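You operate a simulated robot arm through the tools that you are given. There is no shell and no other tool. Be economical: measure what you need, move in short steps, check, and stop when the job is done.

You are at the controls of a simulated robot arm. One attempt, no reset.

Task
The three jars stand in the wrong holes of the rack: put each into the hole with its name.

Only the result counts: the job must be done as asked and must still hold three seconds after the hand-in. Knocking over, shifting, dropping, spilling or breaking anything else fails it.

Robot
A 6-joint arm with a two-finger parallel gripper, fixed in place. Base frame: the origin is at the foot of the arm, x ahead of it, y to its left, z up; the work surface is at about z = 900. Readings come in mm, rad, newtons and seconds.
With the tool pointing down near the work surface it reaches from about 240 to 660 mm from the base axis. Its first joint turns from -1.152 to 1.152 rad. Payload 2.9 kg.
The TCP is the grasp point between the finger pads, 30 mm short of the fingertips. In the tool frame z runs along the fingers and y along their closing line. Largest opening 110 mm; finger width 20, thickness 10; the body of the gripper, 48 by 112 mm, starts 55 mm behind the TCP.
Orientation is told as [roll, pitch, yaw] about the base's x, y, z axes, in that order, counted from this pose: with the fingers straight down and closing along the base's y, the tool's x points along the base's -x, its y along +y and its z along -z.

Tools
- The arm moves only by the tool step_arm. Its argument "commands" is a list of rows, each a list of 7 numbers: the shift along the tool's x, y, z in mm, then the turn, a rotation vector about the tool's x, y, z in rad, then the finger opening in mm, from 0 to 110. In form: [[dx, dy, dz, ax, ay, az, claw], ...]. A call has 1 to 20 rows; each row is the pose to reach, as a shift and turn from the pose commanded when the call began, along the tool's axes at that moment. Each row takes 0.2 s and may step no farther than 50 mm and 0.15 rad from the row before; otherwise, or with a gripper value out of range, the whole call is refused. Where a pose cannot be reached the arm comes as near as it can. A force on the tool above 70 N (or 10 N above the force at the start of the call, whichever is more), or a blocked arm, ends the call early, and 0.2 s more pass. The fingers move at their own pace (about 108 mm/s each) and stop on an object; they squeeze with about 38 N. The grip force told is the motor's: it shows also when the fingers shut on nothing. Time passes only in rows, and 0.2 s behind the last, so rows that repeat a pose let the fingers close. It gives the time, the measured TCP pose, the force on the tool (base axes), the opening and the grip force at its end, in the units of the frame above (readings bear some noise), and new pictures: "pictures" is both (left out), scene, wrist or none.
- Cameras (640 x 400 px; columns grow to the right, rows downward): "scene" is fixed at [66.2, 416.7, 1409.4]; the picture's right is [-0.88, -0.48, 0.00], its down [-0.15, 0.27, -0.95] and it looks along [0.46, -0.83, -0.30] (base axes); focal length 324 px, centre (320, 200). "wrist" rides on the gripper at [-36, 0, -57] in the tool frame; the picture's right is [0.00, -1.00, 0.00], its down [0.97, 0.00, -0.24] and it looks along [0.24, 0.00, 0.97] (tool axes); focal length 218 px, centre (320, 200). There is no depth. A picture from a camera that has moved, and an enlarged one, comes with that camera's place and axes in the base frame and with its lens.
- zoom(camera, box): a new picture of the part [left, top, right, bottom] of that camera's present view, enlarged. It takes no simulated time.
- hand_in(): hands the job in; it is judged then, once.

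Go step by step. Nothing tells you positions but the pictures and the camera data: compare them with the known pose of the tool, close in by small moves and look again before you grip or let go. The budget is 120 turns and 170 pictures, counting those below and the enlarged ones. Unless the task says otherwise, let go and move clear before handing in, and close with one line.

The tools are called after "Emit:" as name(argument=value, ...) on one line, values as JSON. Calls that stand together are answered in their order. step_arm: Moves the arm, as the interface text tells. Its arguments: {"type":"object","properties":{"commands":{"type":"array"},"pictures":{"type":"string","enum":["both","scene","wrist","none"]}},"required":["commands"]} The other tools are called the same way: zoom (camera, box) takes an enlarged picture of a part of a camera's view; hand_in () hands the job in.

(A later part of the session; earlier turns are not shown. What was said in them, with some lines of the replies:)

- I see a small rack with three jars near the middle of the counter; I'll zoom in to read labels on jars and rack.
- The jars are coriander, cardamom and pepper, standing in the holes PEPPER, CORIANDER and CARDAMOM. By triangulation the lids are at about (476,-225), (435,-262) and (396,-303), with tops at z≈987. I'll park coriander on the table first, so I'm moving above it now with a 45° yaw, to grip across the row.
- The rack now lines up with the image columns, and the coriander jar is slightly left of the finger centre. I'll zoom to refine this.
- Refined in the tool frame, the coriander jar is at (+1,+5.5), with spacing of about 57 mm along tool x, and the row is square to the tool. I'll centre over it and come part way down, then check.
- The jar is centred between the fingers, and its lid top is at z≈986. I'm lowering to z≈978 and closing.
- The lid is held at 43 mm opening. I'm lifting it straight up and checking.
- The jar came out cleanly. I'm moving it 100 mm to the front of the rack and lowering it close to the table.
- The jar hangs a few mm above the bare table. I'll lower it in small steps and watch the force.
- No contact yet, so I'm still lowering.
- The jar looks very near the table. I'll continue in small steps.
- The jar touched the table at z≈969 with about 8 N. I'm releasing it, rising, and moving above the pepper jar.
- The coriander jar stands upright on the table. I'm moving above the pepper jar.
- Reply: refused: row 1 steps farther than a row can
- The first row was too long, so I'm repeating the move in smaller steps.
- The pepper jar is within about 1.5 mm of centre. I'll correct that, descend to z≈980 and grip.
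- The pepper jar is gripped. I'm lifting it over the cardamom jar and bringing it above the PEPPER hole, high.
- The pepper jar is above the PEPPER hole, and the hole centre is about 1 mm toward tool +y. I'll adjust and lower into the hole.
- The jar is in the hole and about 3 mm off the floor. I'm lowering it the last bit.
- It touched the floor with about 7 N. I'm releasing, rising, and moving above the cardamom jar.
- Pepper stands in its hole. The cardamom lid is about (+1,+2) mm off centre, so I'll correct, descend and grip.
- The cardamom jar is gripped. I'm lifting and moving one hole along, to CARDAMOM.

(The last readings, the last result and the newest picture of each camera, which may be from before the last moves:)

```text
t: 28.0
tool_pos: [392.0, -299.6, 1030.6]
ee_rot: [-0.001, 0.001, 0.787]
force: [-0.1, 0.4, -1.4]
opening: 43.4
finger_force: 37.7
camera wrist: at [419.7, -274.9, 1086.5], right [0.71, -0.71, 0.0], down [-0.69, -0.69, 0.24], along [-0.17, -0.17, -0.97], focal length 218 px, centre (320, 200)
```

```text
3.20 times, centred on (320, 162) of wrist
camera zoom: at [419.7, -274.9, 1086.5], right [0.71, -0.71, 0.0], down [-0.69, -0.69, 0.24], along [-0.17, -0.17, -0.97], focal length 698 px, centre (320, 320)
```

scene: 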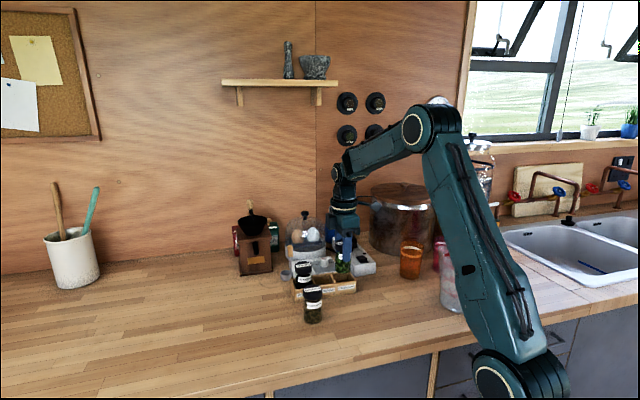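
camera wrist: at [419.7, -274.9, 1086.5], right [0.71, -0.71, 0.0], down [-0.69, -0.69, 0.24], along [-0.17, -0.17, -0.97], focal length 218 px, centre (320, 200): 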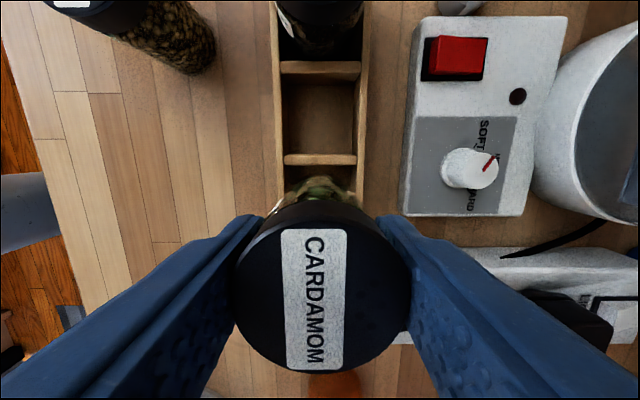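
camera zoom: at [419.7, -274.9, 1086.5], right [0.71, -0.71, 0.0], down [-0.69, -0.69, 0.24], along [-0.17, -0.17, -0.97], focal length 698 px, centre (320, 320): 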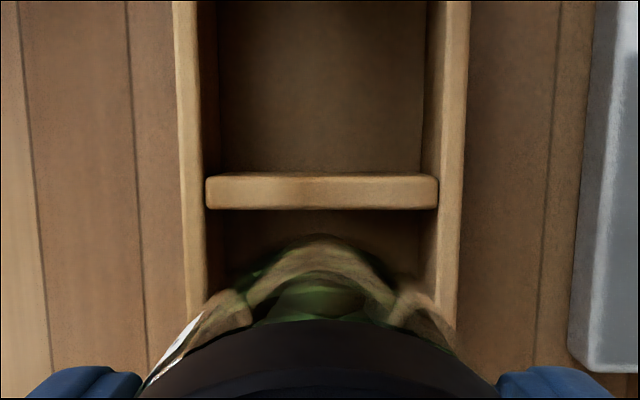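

The divider sits as it did for the first hole and the y offset is about −0.4 mm. I'm adjusting slightly and lowering.

Emit:
step_arm(commands=[[1, -0.3, 0, 0, 0, 0, 30], [1, -0.3, 15, 0, 0, 0, 30], [1, -0.3, 25, 0, 0, 0, 30], [1, -0.3, 35, 0, 0, 0, 30], [1, -0.3, 43, 0, 0, 0, 30], [1, -0.3, 47, 0, 0, 0, 30], [1, -0.3, 50, 0, 0, 0, 30], [1, -0.3, 50, 0, 0, 0, 30]])

Emit:
zoom(camera="scene", box=[270, 230, 380, 330])

```text
t: 29.8
tool_pos: [390.3, -302.4, 981.2]
ee_rot: [0.001, 0.002, 0.785]
force: [-3.0, 0.9, 4.2]
opening: 43.3
finger_force: 38.1
camera wrist: at [418.7, -276.0, 1036.5], right [0.71, -0.71, 0.0], down [-0.69, -0.69, 0.24], along [-0.17, -0.17, -0.97], focal length 218 px, centre (320, 200)
```

scene: 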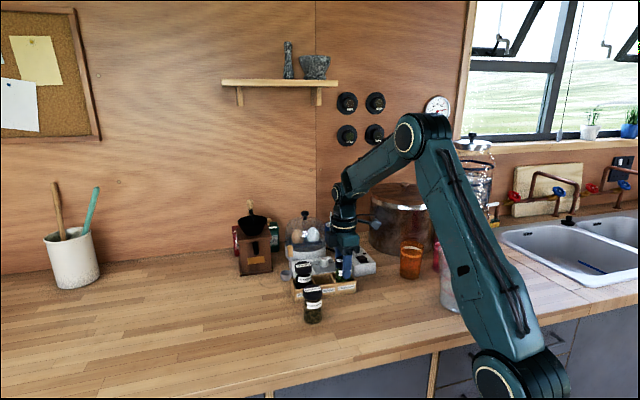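
wrist: 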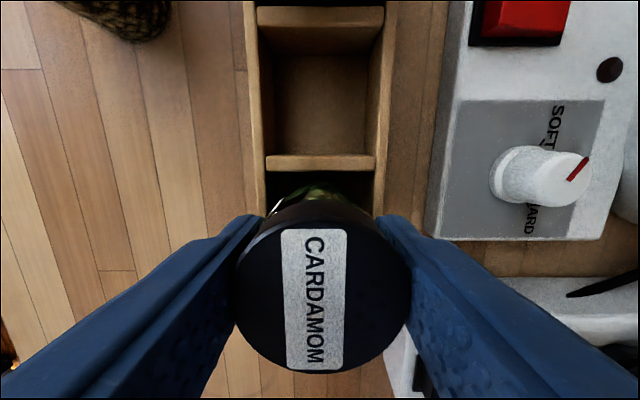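

```text
4.00 times, centred on (325, 280) of scene
camera zoom: at [66.1, 416.8, 1409.4], right [-0.88, -0.48, 0.0], down [-0.15, 0.27, -0.95], along [0.46, -0.83, -0.3], focal length 1298 px, centre (300, -120)
```

zoom: 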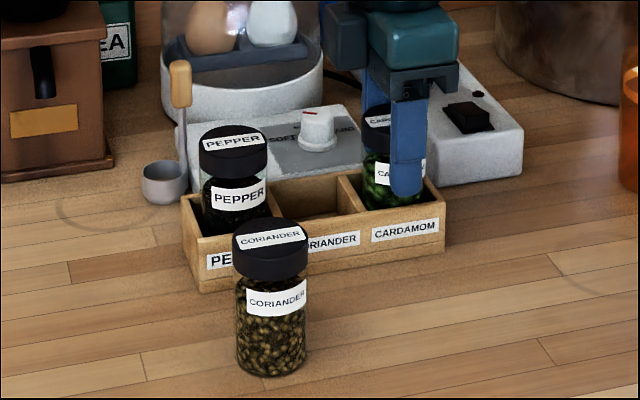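

It touched the floor at its seated height with about 5 N. I'm releasing, rising, and going over the coriander jar.

Emit:
step_arm(commands=[[0, 0, 0, 0, 0, 0, 50], [0, 0, 0, 0, 0, 0, 66], [0, 0, 0, 0, 0, 0, 66], [0, 0, -20, 0, 0, 0, 66], [0, 0, -60, 0, 0, 0, 66], [0, 0, -95, 0, 0, 0, 66], [-28, 25, -95, 0, 0, 0, 66], [-57, 50, -95, 0, 0, 0, 66], [-85, 75, -95, 0, 0, 0, 66], [-113, 99, -95, 0, 0, 0, 66], [-113, 99, -95, 0, 0, 0, 66]])

Emit:
zoom(camera="wrist", box=[240, 90, 400, 290])

Emit:
zoom(camera="scene", box=[270, 230, 380, 330])

```text
t: 32.2
tool_pos: [400.6, -151.8, 1074.3]
ee_rot: [0.0, 0.0, 0.785]
force: [-0.1, 0.4, 0.2]
opening: 66.1
finger_force: 0.1
camera wrist: at [429.0, -126.0, 1131.2], right [0.71, -0.71, 0.0], down [-0.69, -0.69, 0.24], along [-0.17, -0.17, -0.97], focal length 218 px, centre (320, 200)
```

scene: 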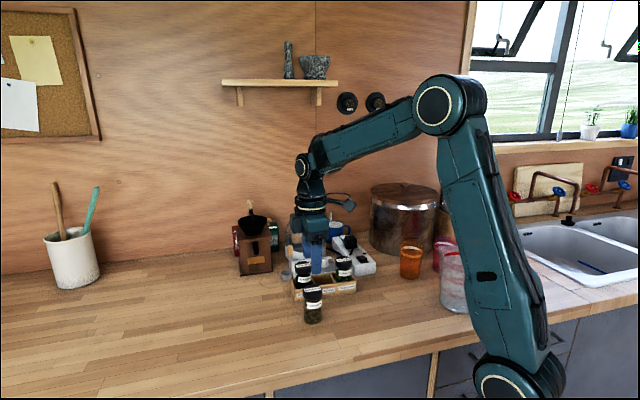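
wrist: 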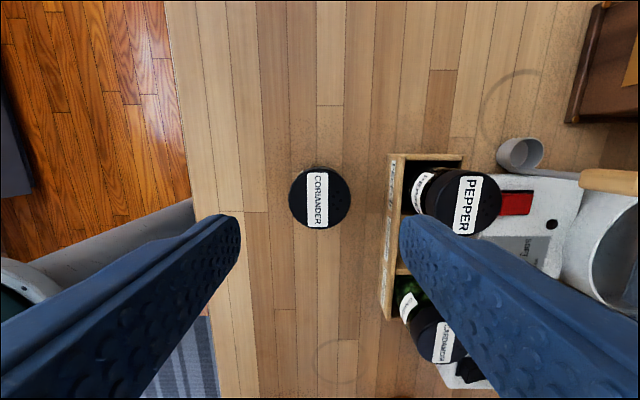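

```text
2.00 times, centred on (320, 190) of wrist
camera zoom: at [429.0, -126.0, 1131.2], right [0.71, -0.71, 0.0], down [-0.69, -0.69, 0.24], along [-0.17, -0.17, -0.97], focal length 436 px, centre (320, 220)
```

zoom: 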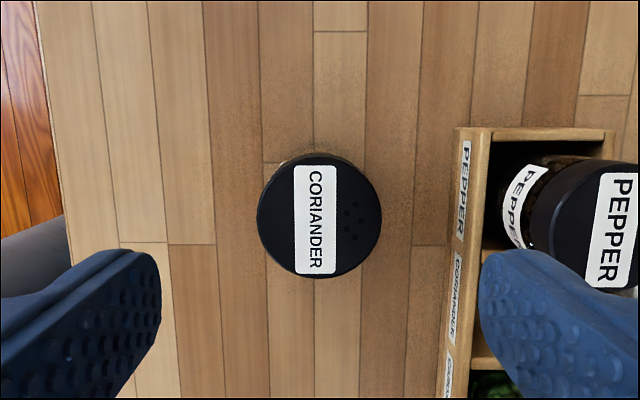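

```text
4.00 times, centred on (325, 280) of scene
camera zoom: at [66.2, 416.7, 1409.4], right [-0.88, -0.48, 0.0], down [-0.15, 0.27, -0.95], along [0.46, -0.83, -0.3], focal length 1298 px, centre (300, -120)
```

zoom: 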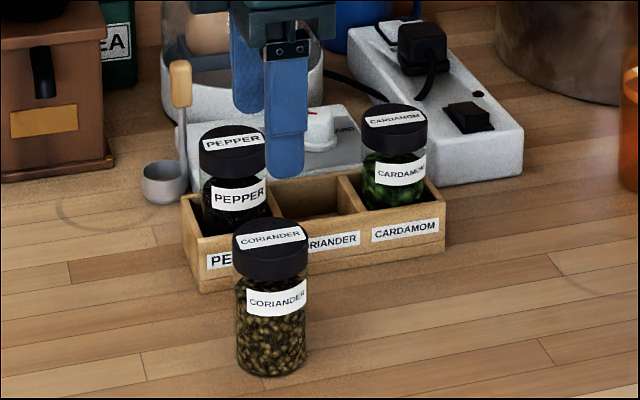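

Pepper and cardamom are both seated, and coriander is centred under the gripper. I'm descending to z≈970 and gripping it.

Emit:
step_arm(commands=[[0.4, 0, 30, 0, 0, 0, 66], [0.4, 0, 60, 0, 0, 0, 66], [0.4, 0, 85, 0, 0, 0, 66], [0.4, 0, 105, 0, 0, 0, 66], [0.4, 0, 105, 0, 0, 0, 66], [0.4, 0, 105, 0, 0, 0, 30], [0.4, 0, 105, 0, 0, 0, 30], [0.4, 0, 105, 0, 0, 0, 30]], pictures="wrist")

```text
t: 34.0
tool_pos: [400.7, -151.7, 969.8]
ee_rot: [0.0, 0.002, 0.785]
force: [-0.3, 0.4, 0.8]
opening: 43.2
finger_force: 37.4
camera wrist: at [428.4, -126.3, 1025.8], right [0.71, -0.71, 0.0], down [-0.69, -0.69, 0.24], along [-0.17, -0.17, -0.97], focal length 218 px, centre (320, 200)
```

wrist: 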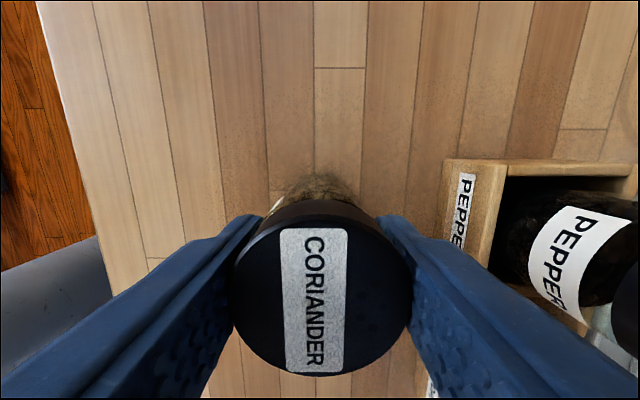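

Coriander is gripped. I'm lifting it high and carrying it over the middle CORIANDER hole.

Emit:
step_arm(commands=[[0, 0, -15, 0, 0, 0, 30], [0, 0, -50, 0, 0, 0, 30], [0, 0, -90, 0, 0, 0, 30], [0, 0, -125, 0, 0, 0, 30], [19, -33, -125, 0, 0, 0, 30], [38, -66, -125, 0, 0, 0, 30], [56, -99.4, -125, 0, 0, 0, 30], [56, -99.4, -125, 0, 0, 0, 30], [56, -99.4, -95, 0, 0, 0, 30], [56, -99.4, -60, 0, 0, 0, 30], [56, -99.4, -60, 0, 0, 0, 30]])

Emit:
zoom(camera="scene", box=[270, 230, 380, 330])

Emit:
zoom(camera="wrist", box=[220, 100, 420, 225])

```text
t: 36.4
tool_pos: [431.3, -260.2, 1028.1]
ee_rot: [0.001, 0.0, 0.784]
force: [-0.3, 0.3, -0.6]
opening: 43.2
finger_force: 37.7
camera wrist: at [458.7, -236.3, 1085.5], right [0.71, -0.71, 0.0], down [-0.69, -0.69, 0.24], along [-0.17, -0.17, -0.97], focal length 218 px, centre (320, 200)
```

scene: 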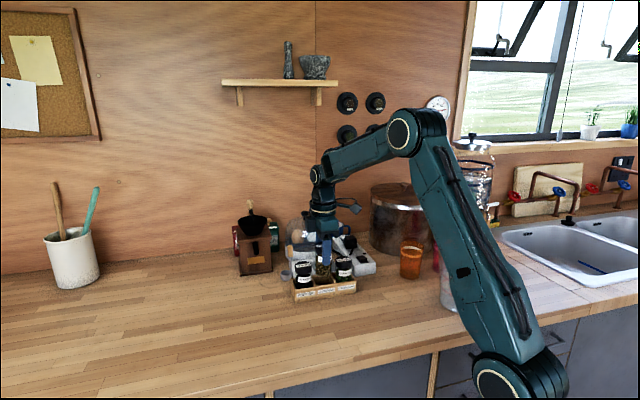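
wrist: 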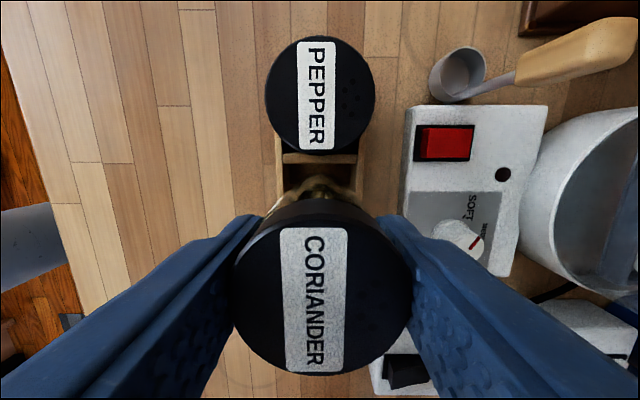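

```text
4.00 times, centred on (325, 280) of scene
camera zoom: at [66.2, 416.7, 1409.4], right [-0.88, -0.48, 0.0], down [-0.15, 0.27, -0.95], along [0.46, -0.83, -0.3], focal length 1298 px, centre (300, -120)
```

zoom: 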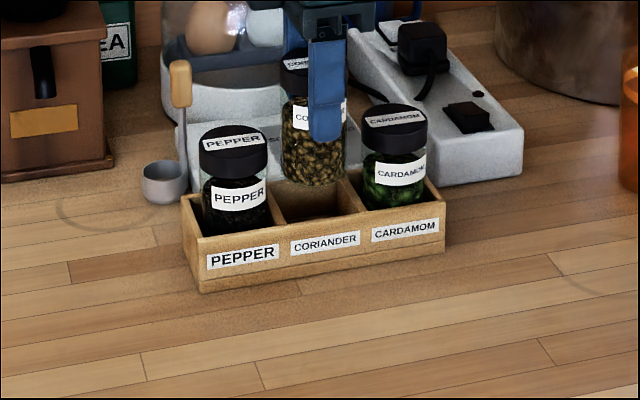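

```text
3.20 times, centred on (320, 162) of wrist
camera zoom: at [458.7, -236.3, 1085.5], right [0.71, -0.71, 0.0], down [-0.69, -0.69, 0.24], along [-0.17, -0.17, -0.97], focal length 698 px, centre (320, 320)
```

zoom: 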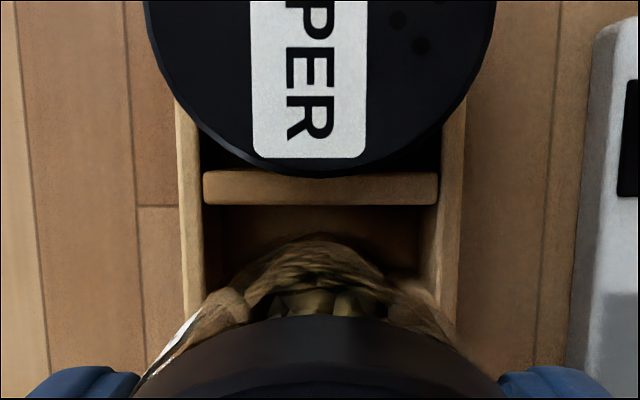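

Coriander is aligned over its hole and needs no sideways correction. I'm lowering it.

Emit:
step_arm(commands=[[0, 0, 15, 0, 0, 0, 30], [0, 0, 25, 0, 0, 0, 30], [0, 0, 35, 0, 0, 0, 30], [0, 0, 43, 0, 0, 0, 30], [0, 0, 47, 0, 0, 0, 30], [0, 0, 49, 0, 0, 0, 30], [0, 0, 49, 0, 0, 0, 30]])

Emit:
zoom(camera="scene", box=[270, 230, 380, 330])

```text
t: 38.0
tool_pos: [432.1, -261.2, 980.3]
ee_rot: [-0.001, 0.0, 0.784]
force: [0.2, 0.5, -1.6]
opening: 43.1
finger_force: 37.5
camera wrist: at [458.5, -236.0, 1037.3], right [0.71, -0.71, 0.0], down [-0.69, -0.69, 0.24], along [-0.17, -0.17, -0.97], focal length 218 px, centre (320, 200)
```

scene: 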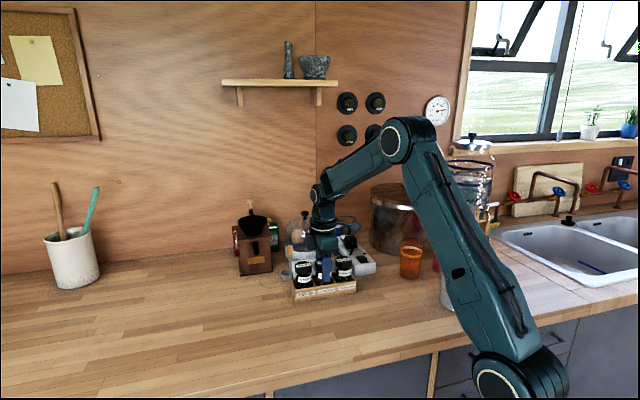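
wrist: 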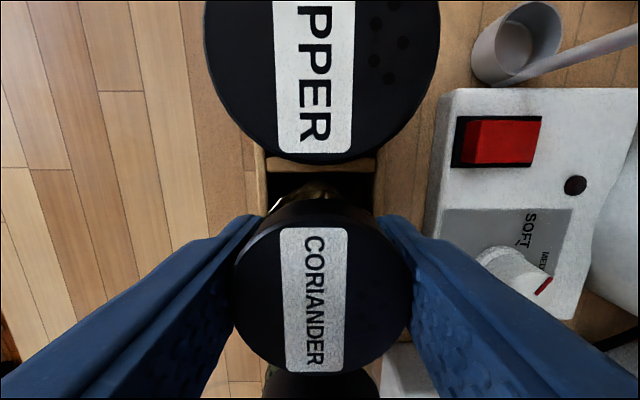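

```text
4.00 times, centred on (325, 280) of scene
camera zoom: at [66.2, 416.7, 1409.4], right [-0.88, -0.48, 0.0], down [-0.15, 0.27, -0.95], along [0.46, -0.83, -0.3], focal length 1298 px, centre (300, -120)
```

zoom: 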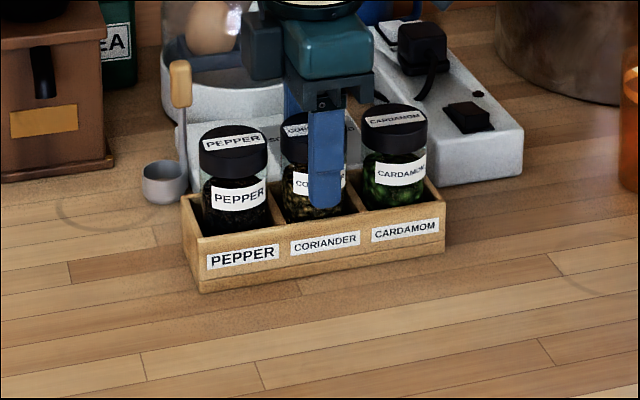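

It is almost seated, so I'm lowering the last millimetres.

Emit:
step_arm(commands=[[0, 0, 0.7, 0, 0, 0, 30], [0, 0, 1.5, 0, 0, 0, 30], [0, 0, 1.5, 0, 0, 0, 30]], pictures="none")

```text
t: 38.8
tool_pos: [431.0, -261.4, 979.8]
ee_rot: [0.0, 0.0, 0.786]
force: [0.6, 0.3, -1.2]
opening: 43.4
finger_force: 38.1
```

Emit:
step_arm(commands=[[0, 0, 0.7, 0, 0, 0, 30], [0, 0, 1.2, 0, 0, 0, 30], [0, 0, 1.2, 0, 0, 0, 30]], pictures="none")

```text
t: 39.6
tool_pos: [431.5, -261.7, 978.8]
ee_rot: [-0.002, 0.0, 0.786]
force: [-2.6, 0.5, 8.6]
opening: 43.3
finger_force: 37.8
```

It has touched the floor. I'm releasing and rising clear.

Emit:
step_arm(commands=[[0, 0, 0, 0, 0, 0, 50], [0, 0, 0, 0, 0, 0, 66], [0, 0, 0, 0, 0, 0, 66], [0, 0, -20, 0, 0, 0, 66], [0, 0, -60, 0, 0, 0, 66], [0, 0, -105, 0, 0, 0, 66], [0, 0, -150, 0, 0, 0, 66], [0, 0, -150, 0, 0, 0, 66]])

Emit:
zoom(camera="scene", box=[270, 230, 380, 310])

```text
t: 41.4
tool_pos: [431.6, -260.4, 1128.9]
ee_rot: [-0.002, 0.001, 0.785]
force: [0.3, -1.0, 0.1]
opening: 66.1
finger_force: 0.1
camera wrist: at [458.3, -236.1, 1185.7], right [0.71, -0.71, 0.0], down [-0.69, -0.69, 0.24], along [-0.17, -0.17, -0.97], focal length 218 px, centre (320, 200)
```

scene: 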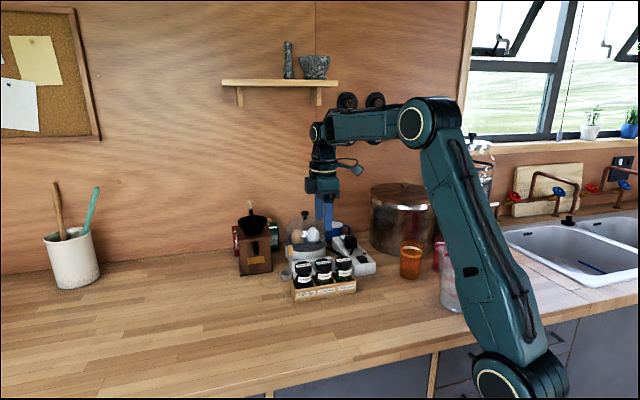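
wrist: 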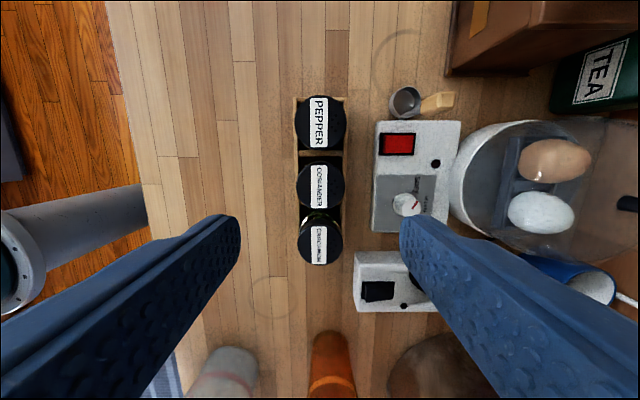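

```text
5.00 times, centred on (325, 270) of scene
camera zoom: at [66.2, 416.7, 1409.4], right [-0.88, -0.48, 0.0], down [-0.15, 0.27, -0.95], along [0.46, -0.83, -0.3], focal length 1622 px, centre (295, -150)
```

zoom: 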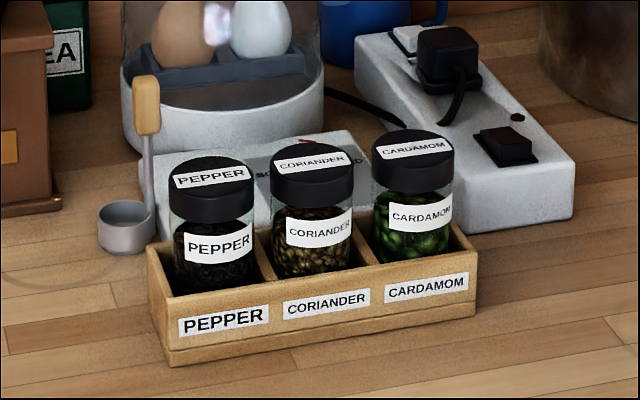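

All three jars stand upright in the holes with their names, and the gripper is clear, so I'm handing in.

Emit:
hand_in()

```text
The job is handed in.
```

The pepper, coriander and cardamom jars each stand upright in the hole with their name, the gripper is clear, and the job is handed in.
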